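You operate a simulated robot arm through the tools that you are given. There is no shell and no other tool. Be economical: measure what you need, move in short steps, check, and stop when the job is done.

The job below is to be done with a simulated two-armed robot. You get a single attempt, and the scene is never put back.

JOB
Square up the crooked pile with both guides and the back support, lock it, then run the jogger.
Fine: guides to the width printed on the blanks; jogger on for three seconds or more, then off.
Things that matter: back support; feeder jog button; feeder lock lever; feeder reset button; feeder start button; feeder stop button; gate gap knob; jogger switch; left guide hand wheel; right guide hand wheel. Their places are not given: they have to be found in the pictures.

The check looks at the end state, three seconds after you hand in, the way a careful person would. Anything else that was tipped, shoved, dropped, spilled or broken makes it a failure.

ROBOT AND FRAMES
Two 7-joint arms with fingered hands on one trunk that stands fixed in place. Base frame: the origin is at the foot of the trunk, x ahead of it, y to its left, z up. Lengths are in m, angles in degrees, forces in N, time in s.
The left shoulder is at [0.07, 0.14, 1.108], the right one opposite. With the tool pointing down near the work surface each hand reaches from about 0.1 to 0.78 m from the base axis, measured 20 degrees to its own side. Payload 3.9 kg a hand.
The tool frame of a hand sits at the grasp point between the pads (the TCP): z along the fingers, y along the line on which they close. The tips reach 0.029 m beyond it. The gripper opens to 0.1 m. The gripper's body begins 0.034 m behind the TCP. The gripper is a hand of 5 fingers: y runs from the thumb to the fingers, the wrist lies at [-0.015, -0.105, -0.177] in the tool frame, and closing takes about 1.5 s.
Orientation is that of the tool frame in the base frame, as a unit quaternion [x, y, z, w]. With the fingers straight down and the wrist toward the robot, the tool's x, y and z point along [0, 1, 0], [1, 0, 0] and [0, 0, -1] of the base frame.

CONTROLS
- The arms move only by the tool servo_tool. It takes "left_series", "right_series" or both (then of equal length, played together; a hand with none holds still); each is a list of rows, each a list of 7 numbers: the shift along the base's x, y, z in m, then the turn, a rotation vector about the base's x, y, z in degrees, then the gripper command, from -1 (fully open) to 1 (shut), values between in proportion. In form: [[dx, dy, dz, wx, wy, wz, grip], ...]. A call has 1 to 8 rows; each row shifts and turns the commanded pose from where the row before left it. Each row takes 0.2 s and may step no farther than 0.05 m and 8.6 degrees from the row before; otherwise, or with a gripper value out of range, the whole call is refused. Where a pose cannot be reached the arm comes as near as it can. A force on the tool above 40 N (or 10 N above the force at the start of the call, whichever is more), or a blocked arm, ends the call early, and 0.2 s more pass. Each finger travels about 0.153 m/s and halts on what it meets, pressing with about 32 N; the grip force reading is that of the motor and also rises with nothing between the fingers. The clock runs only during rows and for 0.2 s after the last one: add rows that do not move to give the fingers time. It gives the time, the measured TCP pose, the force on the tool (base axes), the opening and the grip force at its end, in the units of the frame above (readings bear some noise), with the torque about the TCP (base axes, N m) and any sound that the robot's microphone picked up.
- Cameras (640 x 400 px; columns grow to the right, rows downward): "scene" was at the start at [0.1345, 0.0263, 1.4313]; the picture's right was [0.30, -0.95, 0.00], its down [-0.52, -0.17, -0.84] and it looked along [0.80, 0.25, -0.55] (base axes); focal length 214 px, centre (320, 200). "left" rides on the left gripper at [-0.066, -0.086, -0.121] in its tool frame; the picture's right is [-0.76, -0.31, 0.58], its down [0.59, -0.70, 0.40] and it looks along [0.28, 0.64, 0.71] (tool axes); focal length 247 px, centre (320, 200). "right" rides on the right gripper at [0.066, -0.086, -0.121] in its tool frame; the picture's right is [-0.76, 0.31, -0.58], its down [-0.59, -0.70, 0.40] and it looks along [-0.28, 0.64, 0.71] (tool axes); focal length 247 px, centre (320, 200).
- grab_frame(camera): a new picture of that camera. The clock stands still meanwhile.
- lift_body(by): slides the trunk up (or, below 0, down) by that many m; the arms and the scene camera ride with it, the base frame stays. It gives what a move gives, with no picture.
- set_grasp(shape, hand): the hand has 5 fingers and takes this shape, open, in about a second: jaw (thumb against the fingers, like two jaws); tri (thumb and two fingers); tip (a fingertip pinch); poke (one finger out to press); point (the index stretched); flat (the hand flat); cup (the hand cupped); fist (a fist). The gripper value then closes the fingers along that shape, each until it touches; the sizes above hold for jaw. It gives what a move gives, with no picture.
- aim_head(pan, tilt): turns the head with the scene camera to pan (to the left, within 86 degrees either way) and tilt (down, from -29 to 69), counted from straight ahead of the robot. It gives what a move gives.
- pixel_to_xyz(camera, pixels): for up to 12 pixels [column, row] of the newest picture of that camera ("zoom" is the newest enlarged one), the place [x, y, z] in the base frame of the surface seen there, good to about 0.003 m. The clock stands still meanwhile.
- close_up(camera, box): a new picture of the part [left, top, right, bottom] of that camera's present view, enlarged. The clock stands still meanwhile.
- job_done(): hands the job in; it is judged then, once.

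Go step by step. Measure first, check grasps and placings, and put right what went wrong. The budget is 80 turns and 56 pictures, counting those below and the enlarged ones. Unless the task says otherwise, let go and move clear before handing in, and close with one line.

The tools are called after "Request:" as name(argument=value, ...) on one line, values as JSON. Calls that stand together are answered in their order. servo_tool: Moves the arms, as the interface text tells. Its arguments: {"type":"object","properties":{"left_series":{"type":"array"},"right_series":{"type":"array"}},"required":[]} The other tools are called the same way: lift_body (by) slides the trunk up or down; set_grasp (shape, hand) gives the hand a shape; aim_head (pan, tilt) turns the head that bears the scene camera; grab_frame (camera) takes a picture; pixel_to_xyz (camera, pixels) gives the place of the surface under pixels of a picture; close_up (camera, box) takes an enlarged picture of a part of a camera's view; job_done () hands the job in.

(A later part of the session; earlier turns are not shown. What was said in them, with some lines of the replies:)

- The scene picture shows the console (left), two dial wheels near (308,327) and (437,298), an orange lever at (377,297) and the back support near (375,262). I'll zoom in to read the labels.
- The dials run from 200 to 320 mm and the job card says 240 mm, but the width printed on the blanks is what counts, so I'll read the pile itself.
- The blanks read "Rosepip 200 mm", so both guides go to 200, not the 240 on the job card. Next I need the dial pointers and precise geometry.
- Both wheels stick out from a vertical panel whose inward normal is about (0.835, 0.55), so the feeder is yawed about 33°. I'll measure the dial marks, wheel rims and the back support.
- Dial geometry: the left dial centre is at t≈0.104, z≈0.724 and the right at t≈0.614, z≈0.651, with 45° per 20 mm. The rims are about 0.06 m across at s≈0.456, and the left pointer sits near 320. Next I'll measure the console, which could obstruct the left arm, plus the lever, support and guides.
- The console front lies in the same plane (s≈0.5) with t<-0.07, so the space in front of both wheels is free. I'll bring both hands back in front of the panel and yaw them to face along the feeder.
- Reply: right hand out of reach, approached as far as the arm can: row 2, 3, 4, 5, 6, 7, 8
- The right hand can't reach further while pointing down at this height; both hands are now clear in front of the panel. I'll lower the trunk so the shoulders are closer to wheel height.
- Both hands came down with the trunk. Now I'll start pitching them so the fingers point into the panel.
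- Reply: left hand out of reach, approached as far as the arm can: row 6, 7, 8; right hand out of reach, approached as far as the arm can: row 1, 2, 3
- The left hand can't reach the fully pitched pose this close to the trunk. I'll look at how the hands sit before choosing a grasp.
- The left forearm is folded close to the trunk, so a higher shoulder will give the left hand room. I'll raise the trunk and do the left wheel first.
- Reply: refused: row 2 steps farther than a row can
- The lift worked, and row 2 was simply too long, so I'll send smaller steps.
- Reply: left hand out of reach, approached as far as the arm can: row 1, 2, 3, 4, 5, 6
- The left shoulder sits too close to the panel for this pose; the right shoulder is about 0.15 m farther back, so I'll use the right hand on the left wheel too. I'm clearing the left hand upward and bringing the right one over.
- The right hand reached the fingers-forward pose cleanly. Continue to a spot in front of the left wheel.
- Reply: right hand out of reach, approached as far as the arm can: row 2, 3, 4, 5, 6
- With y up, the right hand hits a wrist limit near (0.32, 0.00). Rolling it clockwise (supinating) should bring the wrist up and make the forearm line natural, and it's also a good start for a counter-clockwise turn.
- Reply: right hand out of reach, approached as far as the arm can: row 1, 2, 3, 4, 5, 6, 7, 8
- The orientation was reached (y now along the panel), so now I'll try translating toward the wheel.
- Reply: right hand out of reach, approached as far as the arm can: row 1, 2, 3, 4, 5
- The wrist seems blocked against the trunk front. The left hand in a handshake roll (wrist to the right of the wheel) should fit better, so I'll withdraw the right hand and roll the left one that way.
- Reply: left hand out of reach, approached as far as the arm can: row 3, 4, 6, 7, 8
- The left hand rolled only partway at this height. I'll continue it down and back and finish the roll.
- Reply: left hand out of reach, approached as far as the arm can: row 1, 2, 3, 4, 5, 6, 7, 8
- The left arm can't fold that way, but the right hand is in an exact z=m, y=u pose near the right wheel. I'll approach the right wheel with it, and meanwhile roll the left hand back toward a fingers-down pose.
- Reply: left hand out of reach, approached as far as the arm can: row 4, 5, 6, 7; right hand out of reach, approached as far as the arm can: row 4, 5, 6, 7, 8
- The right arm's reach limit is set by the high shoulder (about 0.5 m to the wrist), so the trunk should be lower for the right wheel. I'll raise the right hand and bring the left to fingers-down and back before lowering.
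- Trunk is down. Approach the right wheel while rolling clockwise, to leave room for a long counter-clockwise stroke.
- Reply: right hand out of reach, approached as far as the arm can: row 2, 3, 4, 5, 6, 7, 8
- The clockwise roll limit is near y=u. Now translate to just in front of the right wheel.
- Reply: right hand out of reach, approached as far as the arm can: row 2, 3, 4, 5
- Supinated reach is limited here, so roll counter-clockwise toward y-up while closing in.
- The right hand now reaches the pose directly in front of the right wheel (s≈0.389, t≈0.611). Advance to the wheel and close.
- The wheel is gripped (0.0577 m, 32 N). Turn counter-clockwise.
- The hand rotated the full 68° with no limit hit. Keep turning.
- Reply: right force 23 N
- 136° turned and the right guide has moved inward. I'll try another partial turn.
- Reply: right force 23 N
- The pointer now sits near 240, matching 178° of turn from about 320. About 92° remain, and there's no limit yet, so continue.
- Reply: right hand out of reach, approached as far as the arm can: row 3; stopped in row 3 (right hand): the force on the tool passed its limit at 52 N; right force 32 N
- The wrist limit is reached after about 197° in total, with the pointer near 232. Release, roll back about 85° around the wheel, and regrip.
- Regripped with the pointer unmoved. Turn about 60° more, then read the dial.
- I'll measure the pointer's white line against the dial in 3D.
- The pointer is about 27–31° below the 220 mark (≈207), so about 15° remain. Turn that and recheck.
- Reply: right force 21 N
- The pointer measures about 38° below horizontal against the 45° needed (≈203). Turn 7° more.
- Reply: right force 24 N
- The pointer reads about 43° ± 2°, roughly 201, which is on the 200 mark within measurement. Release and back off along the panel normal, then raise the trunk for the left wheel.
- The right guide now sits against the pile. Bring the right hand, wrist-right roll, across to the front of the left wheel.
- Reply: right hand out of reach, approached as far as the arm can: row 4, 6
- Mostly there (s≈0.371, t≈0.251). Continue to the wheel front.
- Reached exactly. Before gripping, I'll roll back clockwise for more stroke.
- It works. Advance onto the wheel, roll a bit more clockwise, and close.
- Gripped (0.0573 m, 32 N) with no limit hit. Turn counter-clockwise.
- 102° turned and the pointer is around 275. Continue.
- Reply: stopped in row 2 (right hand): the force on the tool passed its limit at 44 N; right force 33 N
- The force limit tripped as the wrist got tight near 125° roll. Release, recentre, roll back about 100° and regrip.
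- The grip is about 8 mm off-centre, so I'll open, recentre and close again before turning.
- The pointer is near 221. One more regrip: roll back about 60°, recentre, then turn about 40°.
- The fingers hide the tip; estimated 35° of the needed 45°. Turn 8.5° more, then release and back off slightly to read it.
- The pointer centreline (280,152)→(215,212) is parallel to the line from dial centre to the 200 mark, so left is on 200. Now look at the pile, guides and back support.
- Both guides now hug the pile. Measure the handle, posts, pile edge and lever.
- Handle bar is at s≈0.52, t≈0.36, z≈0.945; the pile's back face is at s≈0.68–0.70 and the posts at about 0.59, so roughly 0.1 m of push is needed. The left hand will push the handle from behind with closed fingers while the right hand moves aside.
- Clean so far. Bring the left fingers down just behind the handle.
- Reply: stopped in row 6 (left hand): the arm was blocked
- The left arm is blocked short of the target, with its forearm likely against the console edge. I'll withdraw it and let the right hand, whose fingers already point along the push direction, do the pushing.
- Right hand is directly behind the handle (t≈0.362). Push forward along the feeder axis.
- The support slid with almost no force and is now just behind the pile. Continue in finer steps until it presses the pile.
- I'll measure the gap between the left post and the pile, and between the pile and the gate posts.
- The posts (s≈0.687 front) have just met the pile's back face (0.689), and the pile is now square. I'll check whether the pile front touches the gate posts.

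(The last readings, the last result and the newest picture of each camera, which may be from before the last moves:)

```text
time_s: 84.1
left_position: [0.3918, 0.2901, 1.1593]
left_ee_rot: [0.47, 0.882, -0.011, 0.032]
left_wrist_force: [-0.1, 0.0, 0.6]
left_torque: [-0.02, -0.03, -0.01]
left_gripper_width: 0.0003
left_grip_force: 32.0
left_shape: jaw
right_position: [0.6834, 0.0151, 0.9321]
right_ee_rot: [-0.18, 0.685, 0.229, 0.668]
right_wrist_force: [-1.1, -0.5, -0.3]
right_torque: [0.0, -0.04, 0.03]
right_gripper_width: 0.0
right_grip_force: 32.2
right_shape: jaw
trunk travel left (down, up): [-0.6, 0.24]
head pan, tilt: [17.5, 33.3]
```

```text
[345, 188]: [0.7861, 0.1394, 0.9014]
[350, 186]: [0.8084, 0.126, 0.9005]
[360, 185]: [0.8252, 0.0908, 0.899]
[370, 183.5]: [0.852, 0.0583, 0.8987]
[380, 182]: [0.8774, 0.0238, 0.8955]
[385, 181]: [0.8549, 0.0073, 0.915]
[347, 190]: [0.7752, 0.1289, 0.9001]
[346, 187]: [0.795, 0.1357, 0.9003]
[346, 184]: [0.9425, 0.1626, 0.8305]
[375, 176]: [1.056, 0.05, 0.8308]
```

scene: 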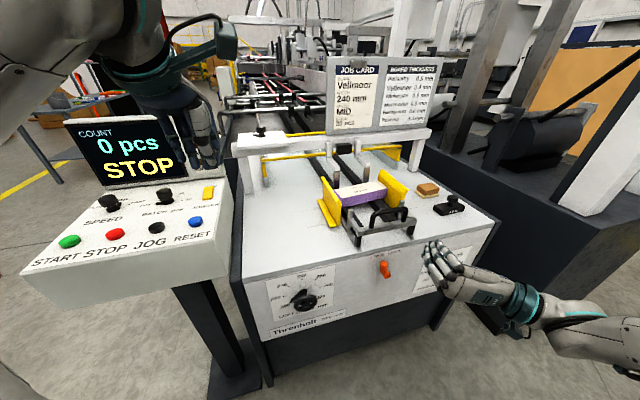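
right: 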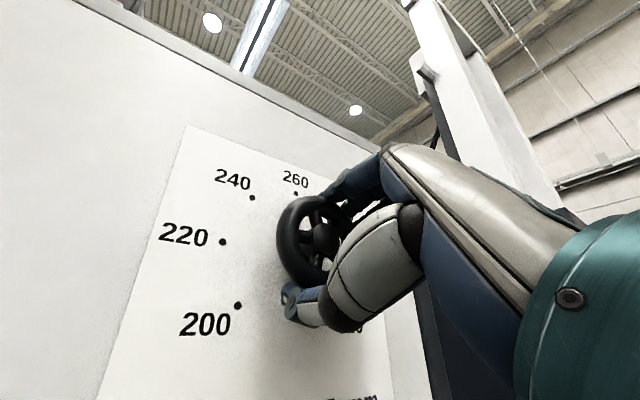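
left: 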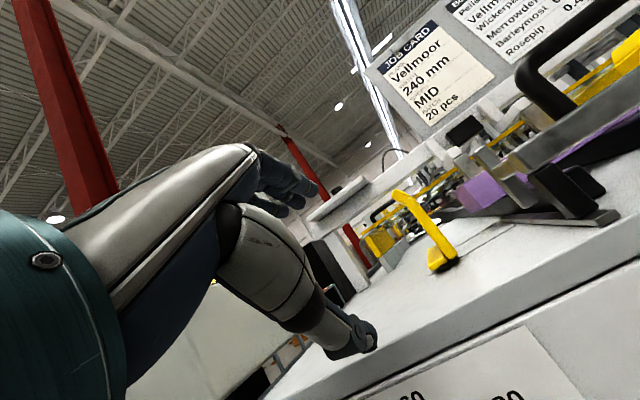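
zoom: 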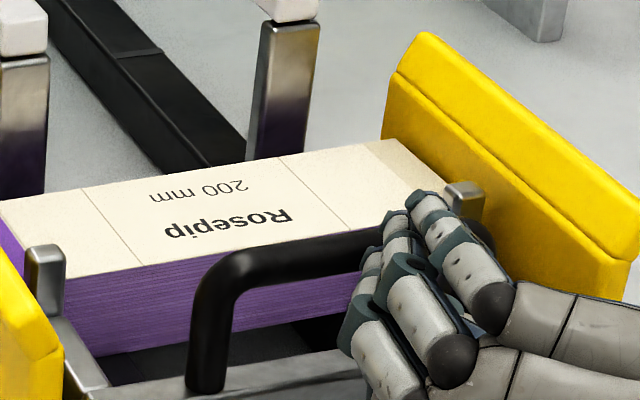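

There may be 1–2 cm between the pile front and the gate stops. Push gently on until resistance appears.

Request:
servo_tool(right_series=[[0.0042, 0.0028, 0, 0, 0, 0, 1], [0.0042, 0.0028, 0, 0, 0, 0, 1], [0.0042, 0.0028, 0, 0, 0, 0, 1], [0, 0, 0, 0, 0, 0, 1]])

Request:
close_up(camera="scene", box=[335, 165, 405, 210])

Request:
pixel_to_xyz(camera="zoom", pixels=[[48, 260], [465, 190], [90, 300], [200, 310], [300, 300], [150, 180], [240, 165], [285, 60], [20, 100], [360, 148]])

```text
time_s: 85.1
left_position: [0.392, 0.2897, 1.1593]
left_ee_rot: [0.471, 0.881, -0.01, 0.033]
left_wrist_force: [-0.1, 0.4, -0.5]
left_torque: [-0.01, -0.03, -0.01]
left_gripper_width: 0.0001
left_grip_force: 31.8
left_shape: jaw
right_position: [0.6969, 0.0235, 0.9324]
right_ee_rot: [-0.179, 0.685, 0.229, 0.668]
right_wrist_force: [-2.2, -1.4, 1.3]
right_torque: [0.04, -0.06, 0.01]
right_gripper_width: 0.0001
right_grip_force: 32.0
right_shape: jaw
trunk travel left (down, up): [-0.6, 0.24]
head pan, tilt: [17.5, 33.3]
```

```text
8.89 times, centred on (370, 188) of scene
```

zoom: 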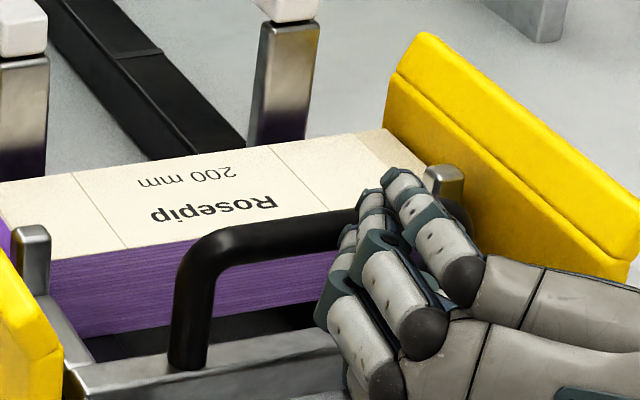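

```text
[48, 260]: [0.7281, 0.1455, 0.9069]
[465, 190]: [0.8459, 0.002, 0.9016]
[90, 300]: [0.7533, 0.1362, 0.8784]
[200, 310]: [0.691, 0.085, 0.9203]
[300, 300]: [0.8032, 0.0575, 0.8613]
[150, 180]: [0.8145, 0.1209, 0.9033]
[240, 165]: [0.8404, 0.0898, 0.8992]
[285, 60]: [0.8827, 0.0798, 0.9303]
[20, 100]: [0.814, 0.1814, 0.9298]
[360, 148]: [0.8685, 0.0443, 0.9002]
```

The pile slides along with only about 2.6 N. Continue in small steps until it meets the gate stops.

Request:
servo_tool(right_series=[[0.0033, 0.0022, 0, 0, 0, 0, 1], [0.0033, 0.0022, 0, 0, 0, 0, 1], [0.0033, 0.0022, 0, 0, 0, 0, 1], [0, 0, 0, 0, 0, 0, 1]])

```text
time_s: 86.1
left_position: [0.3927, 0.2898, 1.1595]
left_ee_rot: [0.471, 0.882, -0.011, 0.031]
left_wrist_force: [0.0, -0.3, -0.2]
left_torque: [-0.01, 0.02, 0.02]
left_gripper_width: 0.0001
left_grip_force: 32.5
left_shape: jaw
right_position: [0.7067, 0.0312, 0.9316]
right_ee_rot: [-0.18, 0.685, 0.228, 0.668]
right_wrist_force: [-0.9, -0.6, -0.2]
right_torque: [0.01, 0.0, 0.0]
right_gripper_width: 0.0
right_grip_force: 32.2
right_shape: jaw
trunk travel left (down, up): [-0.6, 0.24]
head pan, tilt: [17.5, 33.3]
```

Still free. A few more small steps.

Request:
servo_tool(right_series=[[0.0025, 0.0017, 0, 0, 0, 0, 1], [0.0025, 0.0017, 0, 0, 0, 0, 1], [0.0025, 0.0017, 0, 0, 0, 0, 1], [0, 0, 0, 0, 0, 0, 1]])

Request:
close_up(camera="scene", box=[335, 160, 405, 205])

```text
time_s: 87.1
left_position: [0.3878, 0.2881, 1.1618]
left_ee_rot: [0.471, 0.882, -0.009, 0.033]
left_wrist_force: [0.1, -0.1, 0.6]
left_torque: [0.03, -0.01, 0.02]
left_gripper_width: 0.0
left_grip_force: 32.4
left_shape: jaw
right_position: [0.7102, 0.0337, 0.9348]
right_ee_rot: [-0.179, 0.683, 0.229, 0.67]
right_wrist_force: [-23.0, -12.3, -1.4]
right_torque: [0.01, -0.07, 0.12]
right_gripper_width: 0.0
right_grip_force: 32.0
right_shape: jaw
trunk travel left (down, up): [-0.6, 0.24]
head pan, tilt: [17.5, 33.3]
```

```text
8.89 times, centred on (370, 182) of scene
```

zoom: 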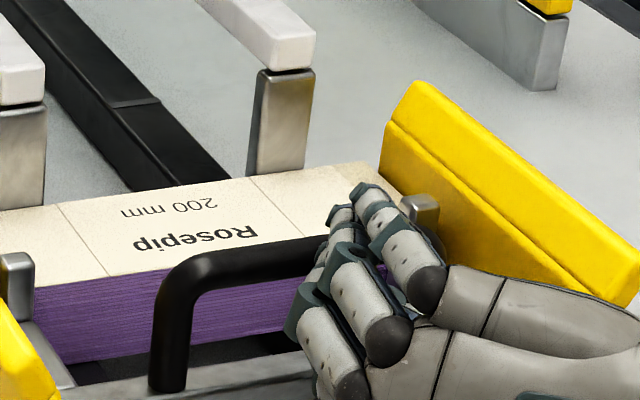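

Resistance of about 26 N: the pile is seated against the gate stops. Now I retreat the right hand and set it left of the orange lever (pivot t≈0.361, tip pointing up-left at FREE).

Request:
servo_tool(right_series=[[-0.0376, -0.0248, 0, 0, 0, 0, 1], [-0.0376, -0.0248, 0, 0, 0, 0, 1], [-0.0376, -0.0248, 0, 0, 0, 0, 1], [-0.0376, -0.0248, 0, 0, 0, 0, 1], [-0.0155, 0.0099, -0.0325, 0, 0, 0, 1], [-0.0155, 0.0099, -0.0325, 0, 0, 0, 1], [-0.0155, 0.0099, -0.0325, 0, 0, 0, 1], [-0.0155, 0.0099, -0.0325, 0, 0, 0, 1]])

Request:
close_up(camera="scene", box=[310, 160, 450, 290])

```text
time_s: 88.9
left_position: [0.3922, 0.2899, 1.1594]
left_ee_rot: [0.471, 0.882, -0.011, 0.032]
left_wrist_force: [0.1, 0.2, 0.1]
left_torque: [-0.02, 0.01, 0.0]
left_gripper_width: 0.0003
left_grip_force: 31.7
left_shape: jaw
right_position: [0.5002, -0.0259, 0.8009]
right_ee_rot: [-0.179, 0.684, 0.229, 0.669]
right_wrist_force: [0.3, 0.8, -0.7]
right_torque: [-0.01, 0.02, 0.0]
right_gripper_width: 0.0001
right_grip_force: 31.7
right_shape: jaw
trunk travel left (down, up): [-0.6, 0.24]
head pan, tilt: [17.5, 33.3]
```

```text
3.08 times, centred on (380, 225) of scene
```

zoom: 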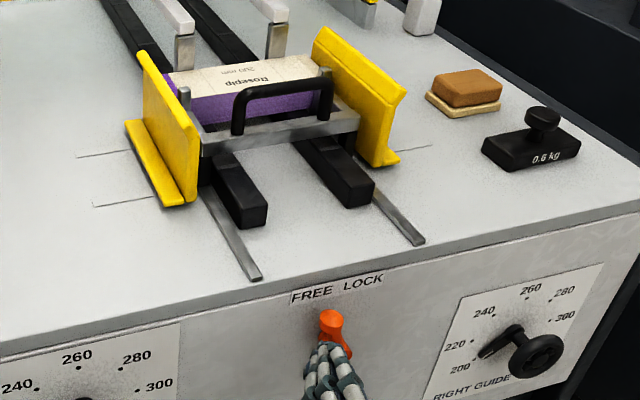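

The pile looks square and the support is against it. Advance beside the lever and push it toward LOCK.

Request:
servo_tool(right_series=[[0.0216, 0.0142, 0.001, 0, 0, 0, 1], [0.0216, 0.0142, 0.001, 0, 0, 0, 1], [0.0055, -0.00835, 0, 0, 0, 0, 1], [0.0055, -0.00835, 0, 0, 0, 0, 1], [0.0055, -0.00835, 0, 0, 0, 0, 1], [0.0055, -0.00835, 0, 0, 0, 0, 1], [0.0055, -0.00835, 0, 0, 0, 0, 1], [0.0055, -0.00835, 0, 0, 0, 0, 1]])

Request:
close_up(camera="scene", box=[350, 225, 430, 295])

```text
time_s: 90.7
left_position: [0.3908, 0.2904, 1.1594]
left_ee_rot: [0.471, 0.881, -0.011, 0.031]
left_wrist_force: [-0.4, -0.4, -0.1]
left_torque: [0.0, 0.02, -0.02]
left_gripper_width: 0.0001
left_grip_force: 32.2
left_shape: jaw
right_position: [0.5766, -0.0446, 0.8047]
right_ee_rot: [-0.179, 0.683, 0.228, 0.67]
right_wrist_force: [0.2, 1.1, 10.9]
right_torque: [0.21, -0.18, 0.05]
right_gripper_width: 0.0
right_grip_force: 32.0
right_shape: jaw
trunk travel left (down, up): [-0.6, 0.24]
head pan, tilt: [17.5, 33.3]
```

```text
5.71 times, centred on (390, 260) of scene
```

zoom: 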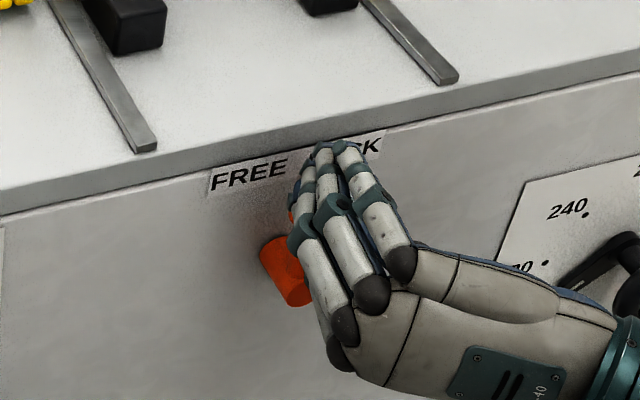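

The hand covers the knob and feels 11 N upward, so I can't tell whether the lever moved. Back off straight to look.

Request:
servo_tool(right_series=[[-0.033, -0.022, 0.0, 0, 0, 0, 1], [-0.033, -0.022, 0.0, 0, 0, 0, 1], [-0.02, -0.02, -0.03, 0, 0, 0, 1], [0, 0, -0.04, 0, 0, 0, 1]])

Request:
close_up(camera="scene", box=[350, 225, 430, 295])

Request:
pixel_to_xyz(camera="zoom", pixels=[[285, 215], [290, 230], [300, 250], [285, 270], [295, 285], [270, 255], [330, 215], [320, 230], [340, 200], [300, 210], [310, 220], [310, 270]])

```text
time_s: 91.7
left_position: [0.3932, 0.2898, 1.1585]
left_ee_rot: [0.471, 0.881, -0.011, 0.031]
left_wrist_force: [0.4, 0.5, 0.7]
left_torque: [0.02, 0.0, 0.0]
left_gripper_width: 0.0
left_grip_force: 32.1
left_shape: jaw
right_position: [0.4915, -0.1108, 0.7315]
right_ee_rot: [-0.179, 0.685, 0.228, 0.668]
right_wrist_force: [0.1, -0.1, -0.1]
right_torque: [0.02, 0.0, -0.03]
right_gripper_width: 0.0
right_grip_force: 32.0
right_shape: jaw
trunk travel left (down, up): [-0.6, 0.24]
head pan, tilt: [17.5, 33.3]
```

```text
5.71 times, centred on (390, 260) of scene
```

zoom: 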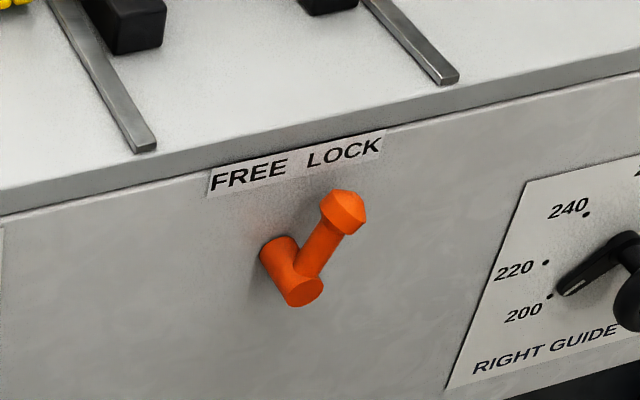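

```text
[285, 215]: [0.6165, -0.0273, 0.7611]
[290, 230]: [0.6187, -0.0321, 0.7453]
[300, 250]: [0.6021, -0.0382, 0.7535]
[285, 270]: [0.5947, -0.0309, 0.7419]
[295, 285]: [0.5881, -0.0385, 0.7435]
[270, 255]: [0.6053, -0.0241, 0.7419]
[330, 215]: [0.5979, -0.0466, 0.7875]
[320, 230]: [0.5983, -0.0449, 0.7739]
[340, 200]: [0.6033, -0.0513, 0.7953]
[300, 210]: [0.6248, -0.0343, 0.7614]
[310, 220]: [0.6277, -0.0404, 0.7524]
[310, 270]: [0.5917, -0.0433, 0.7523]
```

The lever now points up-right under LOCK. One gentle extra nudge will confirm it's at its stop.

Request:
servo_tool(right_series=[[0.012, 0.0276, 0.0368, 0, 0, 0, 1], [0.012, 0.0276, 0.0368, 0, 0, 0, 1], [0.023, 0.0151, 0, 0, 0, 0, 1], [0.023, 0.0151, 0, 0, 0, 0, 1], [0.0055, -0.00835, 0, 0, 0, 0, 1], [0.0055, -0.00835, 0, 0, 0, 0, 1], [0.004, -0.006, 0, 0, 0, 0, 1], [0.004, -0.006, 0, 0, 0, 0, 1]])

```text
time_s: 93.5
left_position: [0.3929, 0.2895, 1.1583]
left_ee_rot: [0.471, 0.882, -0.012, 0.032]
left_wrist_force: [-0.1, 0.1, 0.2]
left_torque: [-0.01, 0.0, 0.02]
left_gripper_width: 0.0002
left_grip_force: 32.3
left_shape: jaw
right_position: [0.5802, -0.0527, 0.8074]
right_ee_rot: [-0.18, 0.685, 0.229, 0.668]
right_wrist_force: [0.2, 0.8, -0.3]
right_torque: [0.0, 0.03, -0.02]
right_gripper_width: 0.0
right_grip_force: 31.8
right_shape: jaw
trunk travel left (down, up): [-0.6, 0.24]
head pan, tilt: [17.5, 33.3]
```

No contact force yet at t≈0.363. Push a little further.

Request:
servo_tool(right_series=[[0.003, -0.0045, 0, 0, 0, 0, 1], [0.003, -0.0045, 0, 0, 0, 0, 1], [0.003, -0.0045, 0, 0, 0, 0, 1]])

Request:
close_up(camera="scene", box=[350, 225, 430, 295])

```text
time_s: 94.3
left_position: [0.3925, 0.2904, 1.1602]
left_ee_rot: [0.471, 0.882, -0.011, 0.031]
left_wrist_force: [0.4, -0.5, 0.4]
left_torque: [-0.02, 0.04, 0.0]
left_gripper_width: 0.0
left_grip_force: 31.7
left_shape: jaw
right_position: [0.5901, -0.067, 0.8075]
right_ee_rot: [-0.179, 0.685, 0.229, 0.668]
right_wrist_force: [0.2, -0.1, -0.4]
right_torque: [0.0, 0.0, 0.0]
right_gripper_width: 0.0
right_grip_force: 32.5
right_shape: jaw
trunk travel left (down, up): [-0.6, 0.24]
head pan, tilt: [17.5, 33.3]
```

```text
5.71 times, centred on (390, 260) of scene
```

zoom: 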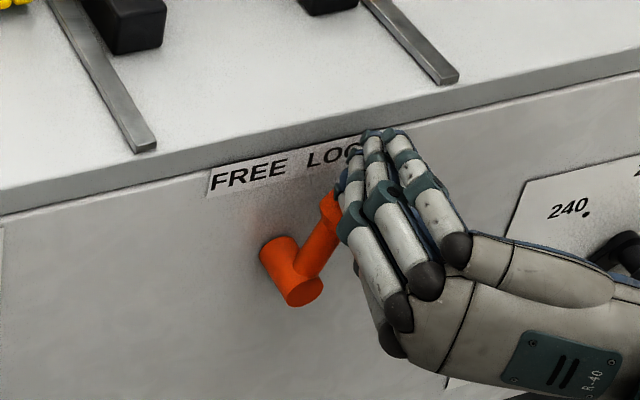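

The lever remains pointing at LOCK and the hand has cleared it. Retreat the right hand straight back, and set the left hand to poke above the jogger switch.

Request:
servo_tool(right_series=[[-0.033, -0.022, 0, 0, 0, 0, 1], [-0.033, -0.022, 0, 0, 0, 0, 1], [-0.033, -0.022, 0, 0, 0, 0, 1], [0, -0.04, -0.01, 0, 0, 0, 1], [0, -0.04, -0.01, 0, 0, 0, 1]])

Request:
set_grasp(shape="poke", hand="left")

Request:
servo_tool(left_series=[[0.0207, 0.0312, 0, 0, 0, 0, -1], [0.0207, 0.0312, 0, 0, 0, 0, -1], [0.0207, 0.0312, -0.01, 0, 0, 0, -1], [0.0207, 0.0312, -0.02, 0, 0, 0, -1], [0.0207, 0.0312, -0.02, 0, 0, 0, -1], [0, 0, -0.02, 0, 0, 0, -1]])

Request:
grab_frame(camera="scene")

```text
time_s: 95.5
left_position: [0.3921, 0.2884, 1.1588]
left_ee_rot: [0.472, 0.881, -0.01, 0.032]
left_wrist_force: [0.5, -0.2, -0.2]
left_torque: [0.02, 0.03, -0.04]
left_gripper_width: 0.0002
left_grip_force: 31.6
left_shape: jaw
right_position: [0.4885, -0.2117, 0.788]
right_ee_rot: [-0.178, 0.685, 0.229, 0.668]
right_wrist_force: [0.5, 0.1, 0.1]
right_torque: [0.04, -0.01, 0.0]
right_gripper_width: 0.0
right_grip_force: 31.5
right_shape: jaw
trunk travel left (down, up): [-0.6, 0.24]
head pan, tilt: [17.5, 33.3]
```

```text
time_s: 96.4
left_position: [0.3914, 0.29, 1.16]
left_ee_rot: [0.471, 0.881, -0.011, 0.032]
left_wrist_force: [-0.5, -0.2, -0.1]
left_torque: [0.04, -0.01, 0.0]
left_gripper_width: 0.0
left_grip_force: 0.0
left_shape: poke
right_position: [0.4887, -0.212, 0.7872]
right_ee_rot: [-0.18, 0.685, 0.229, 0.668]
right_wrist_force: [-1.2, -0.1, 0.5]
right_torque: [0.03, 0.03, 0.02]
right_gripper_width: 0.0002
right_grip_force: 32.1
right_shape: jaw
trunk travel left (down, up): [-0.6, 0.24]
head pan, tilt: [17.5, 33.3]
```

```text
time_s: 97.8
left_position: [0.4961, 0.4441, 1.0899]
left_ee_rot: [0.471, 0.882, -0.009, 0.032]
left_wrist_force: [0.6, 0.5, -0.6]
left_torque: [0.04, 0.0, 0.04]
left_gripper_width: 0.0001
left_grip_force: 0.1
left_shape: poke
right_position: [0.4889, -0.2112, 0.7868]
right_ee_rot: [-0.18, 0.685, 0.229, 0.668]
right_wrist_force: [0.0, 0.4, -0.4]
right_torque: [0.0, 0.01, 0.01]
right_gripper_width: 0.0
right_grip_force: 32.1
right_shape: jaw
trunk travel left (down, up): [-0.6, 0.24]
head pan, tilt: [17.5, 33.3]
```

```text
5 pictures are left
```

scene: 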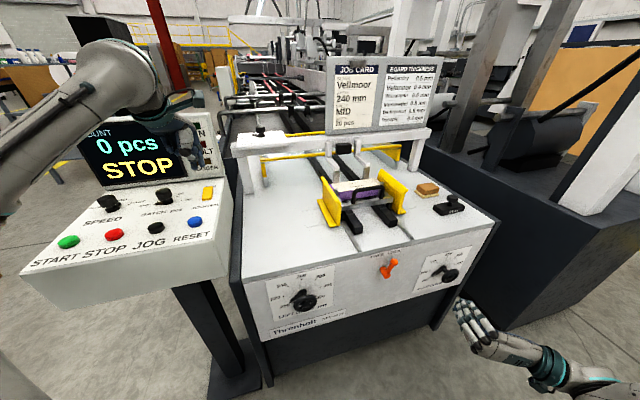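

The left hand hovers over the console; I'll zoom to find the fingertip.

Request:
close_up(camera="scene", box=[160, 100, 250, 220])

```text
3.33 times, centred on (205, 160) of scene
```

zoom: 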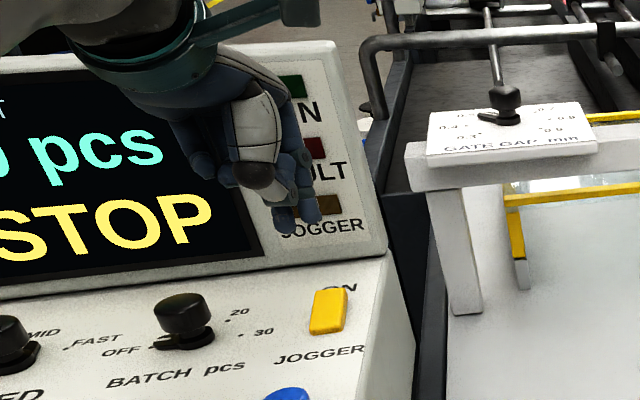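

Request:
pixel_to_xyz(camera="zoom", pixels=[[285, 228], [283, 218], [310, 218], [312, 205], [280, 195], [302, 160], [330, 296], [328, 310], [325, 328], [345, 292], [215, 172], [262, 175]])

```text
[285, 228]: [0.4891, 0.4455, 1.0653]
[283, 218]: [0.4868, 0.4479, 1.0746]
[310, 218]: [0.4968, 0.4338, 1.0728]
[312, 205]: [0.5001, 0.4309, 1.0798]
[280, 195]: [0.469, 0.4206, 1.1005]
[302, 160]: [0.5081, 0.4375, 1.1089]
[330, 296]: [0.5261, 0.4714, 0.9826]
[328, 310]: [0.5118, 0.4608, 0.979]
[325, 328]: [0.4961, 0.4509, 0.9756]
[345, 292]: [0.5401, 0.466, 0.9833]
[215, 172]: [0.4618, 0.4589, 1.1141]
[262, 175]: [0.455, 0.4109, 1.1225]
```

The fingertip is at the TCP's xy, about 0.028 below it, and the switch's ON end is at (0.526, 0.470, 0.983). Press the ON end.

Request:
servo_tool(left_series=[[0.0285, 0.021, -0.03, 0, 0, 0, -1], [0, 0, -0.035, 0, 0, 0, -1], [0, 0, -0.008, 0, 0, 0, -1], [0, 0, -0.006, 0, 0, 0, -1], [0, 0, -0.005, 0, 0, 0, -1], [0, 0, -0.004, 0, 0, 0, -1], [0, 0, 0, 0, 0, 0, -1]])

```text
time_s: 99.3
left_position: [0.5257, 0.4667, 1.0102]
left_ee_rot: [0.47, 0.882, -0.004, 0.039]
left_wrist_force: [0.7, -1.4, 11.8]
left_torque: [0.05, 0.07, -0.01]
left_gripper_width: 0.0003
left_grip_force: 0.0
left_shape: poke
right_position: [0.489, -0.2114, 0.7869]
right_ee_rot: [-0.18, 0.684, 0.229, 0.669]
right_wrist_force: [-0.4, 0.2, 0.0]
right_torque: [0.02, 0.02, -0.01]
right_gripper_width: 0.0
right_grip_force: 32.1
right_shape: jaw
trunk travel left (down, up): [-0.6, 0.24]
head pan, tilt: [17.5, 33.3]
stopped in row 7 (left hand): the force on the tool passed its limit at 42 N (the readings are from after the stop); the commanded pose is now the measured one
```

It pressed up to 42 N. Lift and check the switch and the JOGGER lamp.

Request:
servo_tool(left_series=[[0, 0, 0.03, 0, 0, 0, -1], [0, 0, 0.04, 0, 0, 0, -1]])

Request:
close_up(camera="scene", box=[160, 120, 250, 220])

```text
time_s: 99.9
left_position: [0.524, 0.4671, 1.0811]
left_ee_rot: [0.47, 0.882, -0.004, 0.037]
left_wrist_force: [-1.1, -0.7, -0.7]
left_torque: [-0.01, -0.03, 0.02]
left_gripper_width: 0.0
left_grip_force: 0.1
left_shape: poke
right_position: [0.4882, -0.2125, 0.7866]
right_ee_rot: [-0.178, 0.685, 0.23, 0.668]
right_wrist_force: [0.2, 0.0, -0.1]
right_torque: [0.01, -0.01, 0.02]
right_gripper_width: 0.0
right_grip_force: 32.4
right_shape: jaw
trunk travel left (down, up): [-0.6, 0.24]
head pan, tilt: [17.5, 33.3]
```

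```text
4.00 times, centred on (205, 170) of scene
```

zoom: 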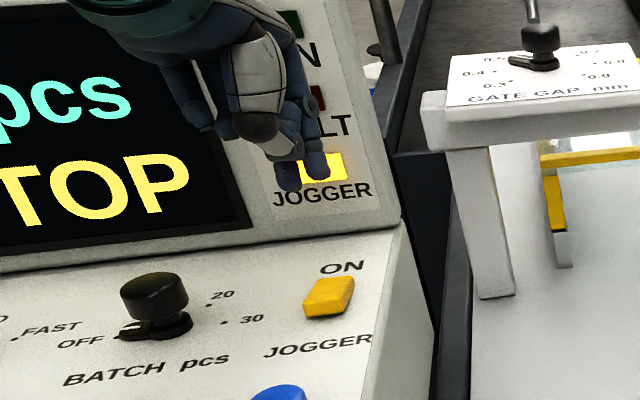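

The JOGGER lamp is lit. Wait more than 3 s while shifting above the near (off) end.

Request:
servo_tool(left_series=[[-0.0246, -0.0162, 0, 0, 0, 0, -1], [0, 0, 0, 0, 0, 0, -1], [0, 0, 0, 0, 0, 0, -1], [0, 0, 0, 0, 0, 0, -1], [0, 0, 0, 0, 0, 0, -1], [0, 0, 0, 0, 0, 0, -1], [0, 0, 0, 0, 0, 0, -1], [0, 0, 0, 0, 0, 0, -1]])

Request:
servo_tool(left_series=[[0, 0, 0, 0, 0, 0, -1], [0, 0, 0, 0, 0, 0, -1], [0, 0, 0, 0, 0, 0, -1], [0, 0, 0, 0, 0, 0, -1], [0, 0, 0, 0, 0, 0, -1], [0, 0, 0, 0, 0, 0, -1], [0, 0, 0, 0, 0, 0, -1], [0, 0, -0.02, 0, 0, 0, -1]])

Request:
servo_tool(left_series=[[0, 0, -0.03, 0, 0, 0, -1], [0, 0, -0.01, 0, 0, 0, -1], [0, 0, -0.008, 0, 0, 0, -1], [0, 0, -0.006, 0, 0, 0, -1], [0, 0, -0.005, 0, 0, 0, -1], [0, 0, -0.004, 0, 0, 0, -1]])

Request:
servo_tool(left_series=[[0, 0, 0.03, 0, 0, 0, -1], [0, 0, 0.04, 0, 0, 0, -1], [-0.02, -0.02, 0.04, 0, 0, 0, -1]])

Request:
close_up(camera="scene", box=[100, 110, 250, 260])

```text
time_s: 101.7
left_position: [0.4998, 0.4516, 1.0802]
left_ee_rot: [0.47, 0.882, -0.006, 0.036]
left_wrist_force: [0.0, 0.1, 0.3]
left_torque: [0.0, 0.0, -0.01]
left_gripper_width: 0.0
left_grip_force: 0.0
left_shape: poke
right_position: [0.4884, -0.2115, 0.7864]
right_ee_rot: [-0.179, 0.685, 0.229, 0.669]
right_wrist_force: [-1.0, 0.2, -0.2]
right_torque: [0.01, -0.03, 0.03]
right_gripper_width: 0.0
right_grip_force: 31.6
right_shape: jaw
trunk travel left (down, up): [-0.6, 0.24]
head pan, tilt: [17.5, 33.3]
```

```text
time_s: 103.5
left_position: [0.5004, 0.4528, 1.0592]
left_ee_rot: [0.471, 0.881, -0.006, 0.037]
left_wrist_force: [-0.6, 0.1, -0.2]
left_torque: [-0.03, -0.01, 0.02]
left_gripper_width: 0.0001
left_grip_force: 0.2
left_shape: poke
right_position: [0.4902, -0.2124, 0.7857]
right_ee_rot: [-0.18, 0.685, 0.23, 0.667]
right_wrist_force: [-0.5, -1.0, -0.1]
right_torque: [0.02, 0.01, 0.03]
right_gripper_width: 0.0
right_grip_force: 31.3
right_shape: jaw
trunk travel left (down, up): [-0.6, 0.24]
head pan, tilt: [17.5, 33.3]
```

```text
time_s: 104.9
left_position: [0.4968, 0.4469, 1.0]
left_ee_rot: [0.472, 0.881, -0.004, 0.039]
left_wrist_force: [-13.0, -9.0, 13.8]
left_torque: [-0.13, 0.34, 0.13]
left_gripper_width: 0.0
left_grip_force: 0.1
left_shape: poke
right_position: [0.4861, -0.2131, 0.7881]
right_ee_rot: [-0.179, 0.683, 0.229, 0.67]
right_wrist_force: [-0.5, -0.2, -0.3]
right_torque: [0.01, 0.02, 0.01]
right_gripper_width: 0.0
right_grip_force: 31.9
right_shape: jaw
trunk travel left (down, up): [-0.6, 0.24]
head pan, tilt: [17.5, 33.3]
```

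```text
time_s: 105.7
left_position: [0.4828, 0.4323, 1.1058]
left_ee_rot: [0.47, 0.882, -0.005, 0.036]
left_wrist_force: [0.0, -0.7, -0.9]
left_torque: [-0.03, -0.02, 0.01]
left_gripper_width: 0.0
left_grip_force: 0.0
left_shape: poke
right_position: [0.4887, -0.2127, 0.787]
right_ee_rot: [-0.18, 0.684, 0.228, 0.669]
right_wrist_force: [0.0, -0.5, 0.3]
right_torque: [0.02, 0.0, 0.03]
right_gripper_width: 0.0004
right_grip_force: 32.5
right_shape: jaw
trunk travel left (down, up): [-0.6, 0.24]
head pan, tilt: [17.5, 33.3]
```

```text
2.67 times, centred on (175, 185) of scene
```

zoom: 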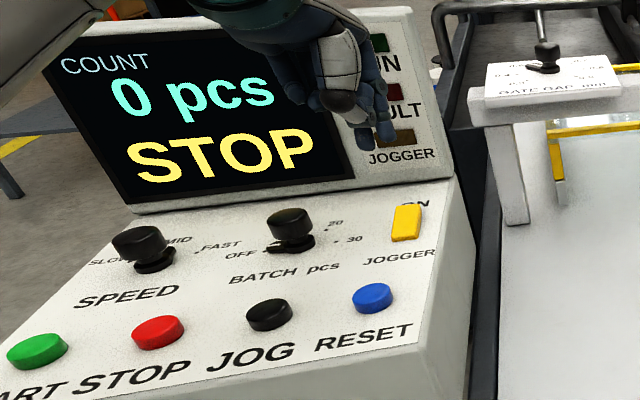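

The rocker is back to off and the lamp is dark, after about 5 s on. Move the left hand clear and take a final look at the pile, lever and dials.

Request:
servo_tool(left_series=[[-0.02, -0.02, 0.03, 0, 0, 0, -1], [-0.02, -0.03, 0.02, 0, 0, 0, -1], [-0.02, -0.03, 0, 0, 0, 0, -1]])

Request:
close_up(camera="scene", box=[260, 160, 480, 320])

Request:
pixel_to_xyz(camera="zoom", pixels=[[200, 75], [245, 120], [225, 100], [390, 70], [360, 65], [240, 100], [340, 90]])

```text
time_s: 106.5
left_position: [0.4203, 0.3486, 1.1556]
left_ee_rot: [0.47, 0.882, -0.005, 0.038]
left_wrist_force: [0.9, -0.7, 0.6]
left_torque: [-0.01, -0.02, 0.03]
left_gripper_width: 0.0
left_grip_force: 0.1
left_shape: poke
right_position: [0.4881, -0.2116, 0.7874]
right_ee_rot: [-0.18, 0.684, 0.229, 0.668]
right_wrist_force: [-0.5, -0.6, -0.9]
right_torque: [-0.01, 0.01, 0.02]
right_gripper_width: 0.0002
right_grip_force: 31.8
right_shape: jaw
trunk travel left (down, up): [-0.6, 0.24]
head pan, tilt: [17.5, 33.3]
```

```text
2.50 times, centred on (370, 240) of scene
```

zoom: 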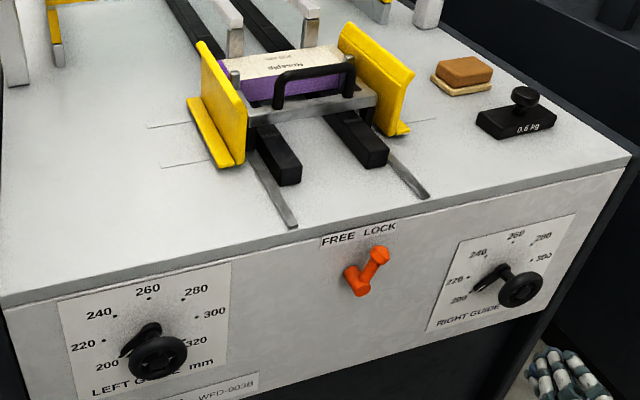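

```text
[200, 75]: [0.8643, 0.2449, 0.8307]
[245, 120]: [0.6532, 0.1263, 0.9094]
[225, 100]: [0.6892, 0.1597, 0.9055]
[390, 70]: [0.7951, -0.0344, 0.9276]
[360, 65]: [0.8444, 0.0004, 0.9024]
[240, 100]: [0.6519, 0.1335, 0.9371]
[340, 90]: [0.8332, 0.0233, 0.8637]
```

The pile sits square between both guides with the back support against it. The lever is at LOCK, both dials read 200, the jogger is off and both hands are clear, so I'm handing in.

Request:
job_done()

```text
The job is handed in.
```

The job is handed in: both guides are set to the 200 mm printed on the blanks, the pile is squared against the gate with the back support, the lever is at LOCK, and the jogger ran for about 5 s before I switched it off.
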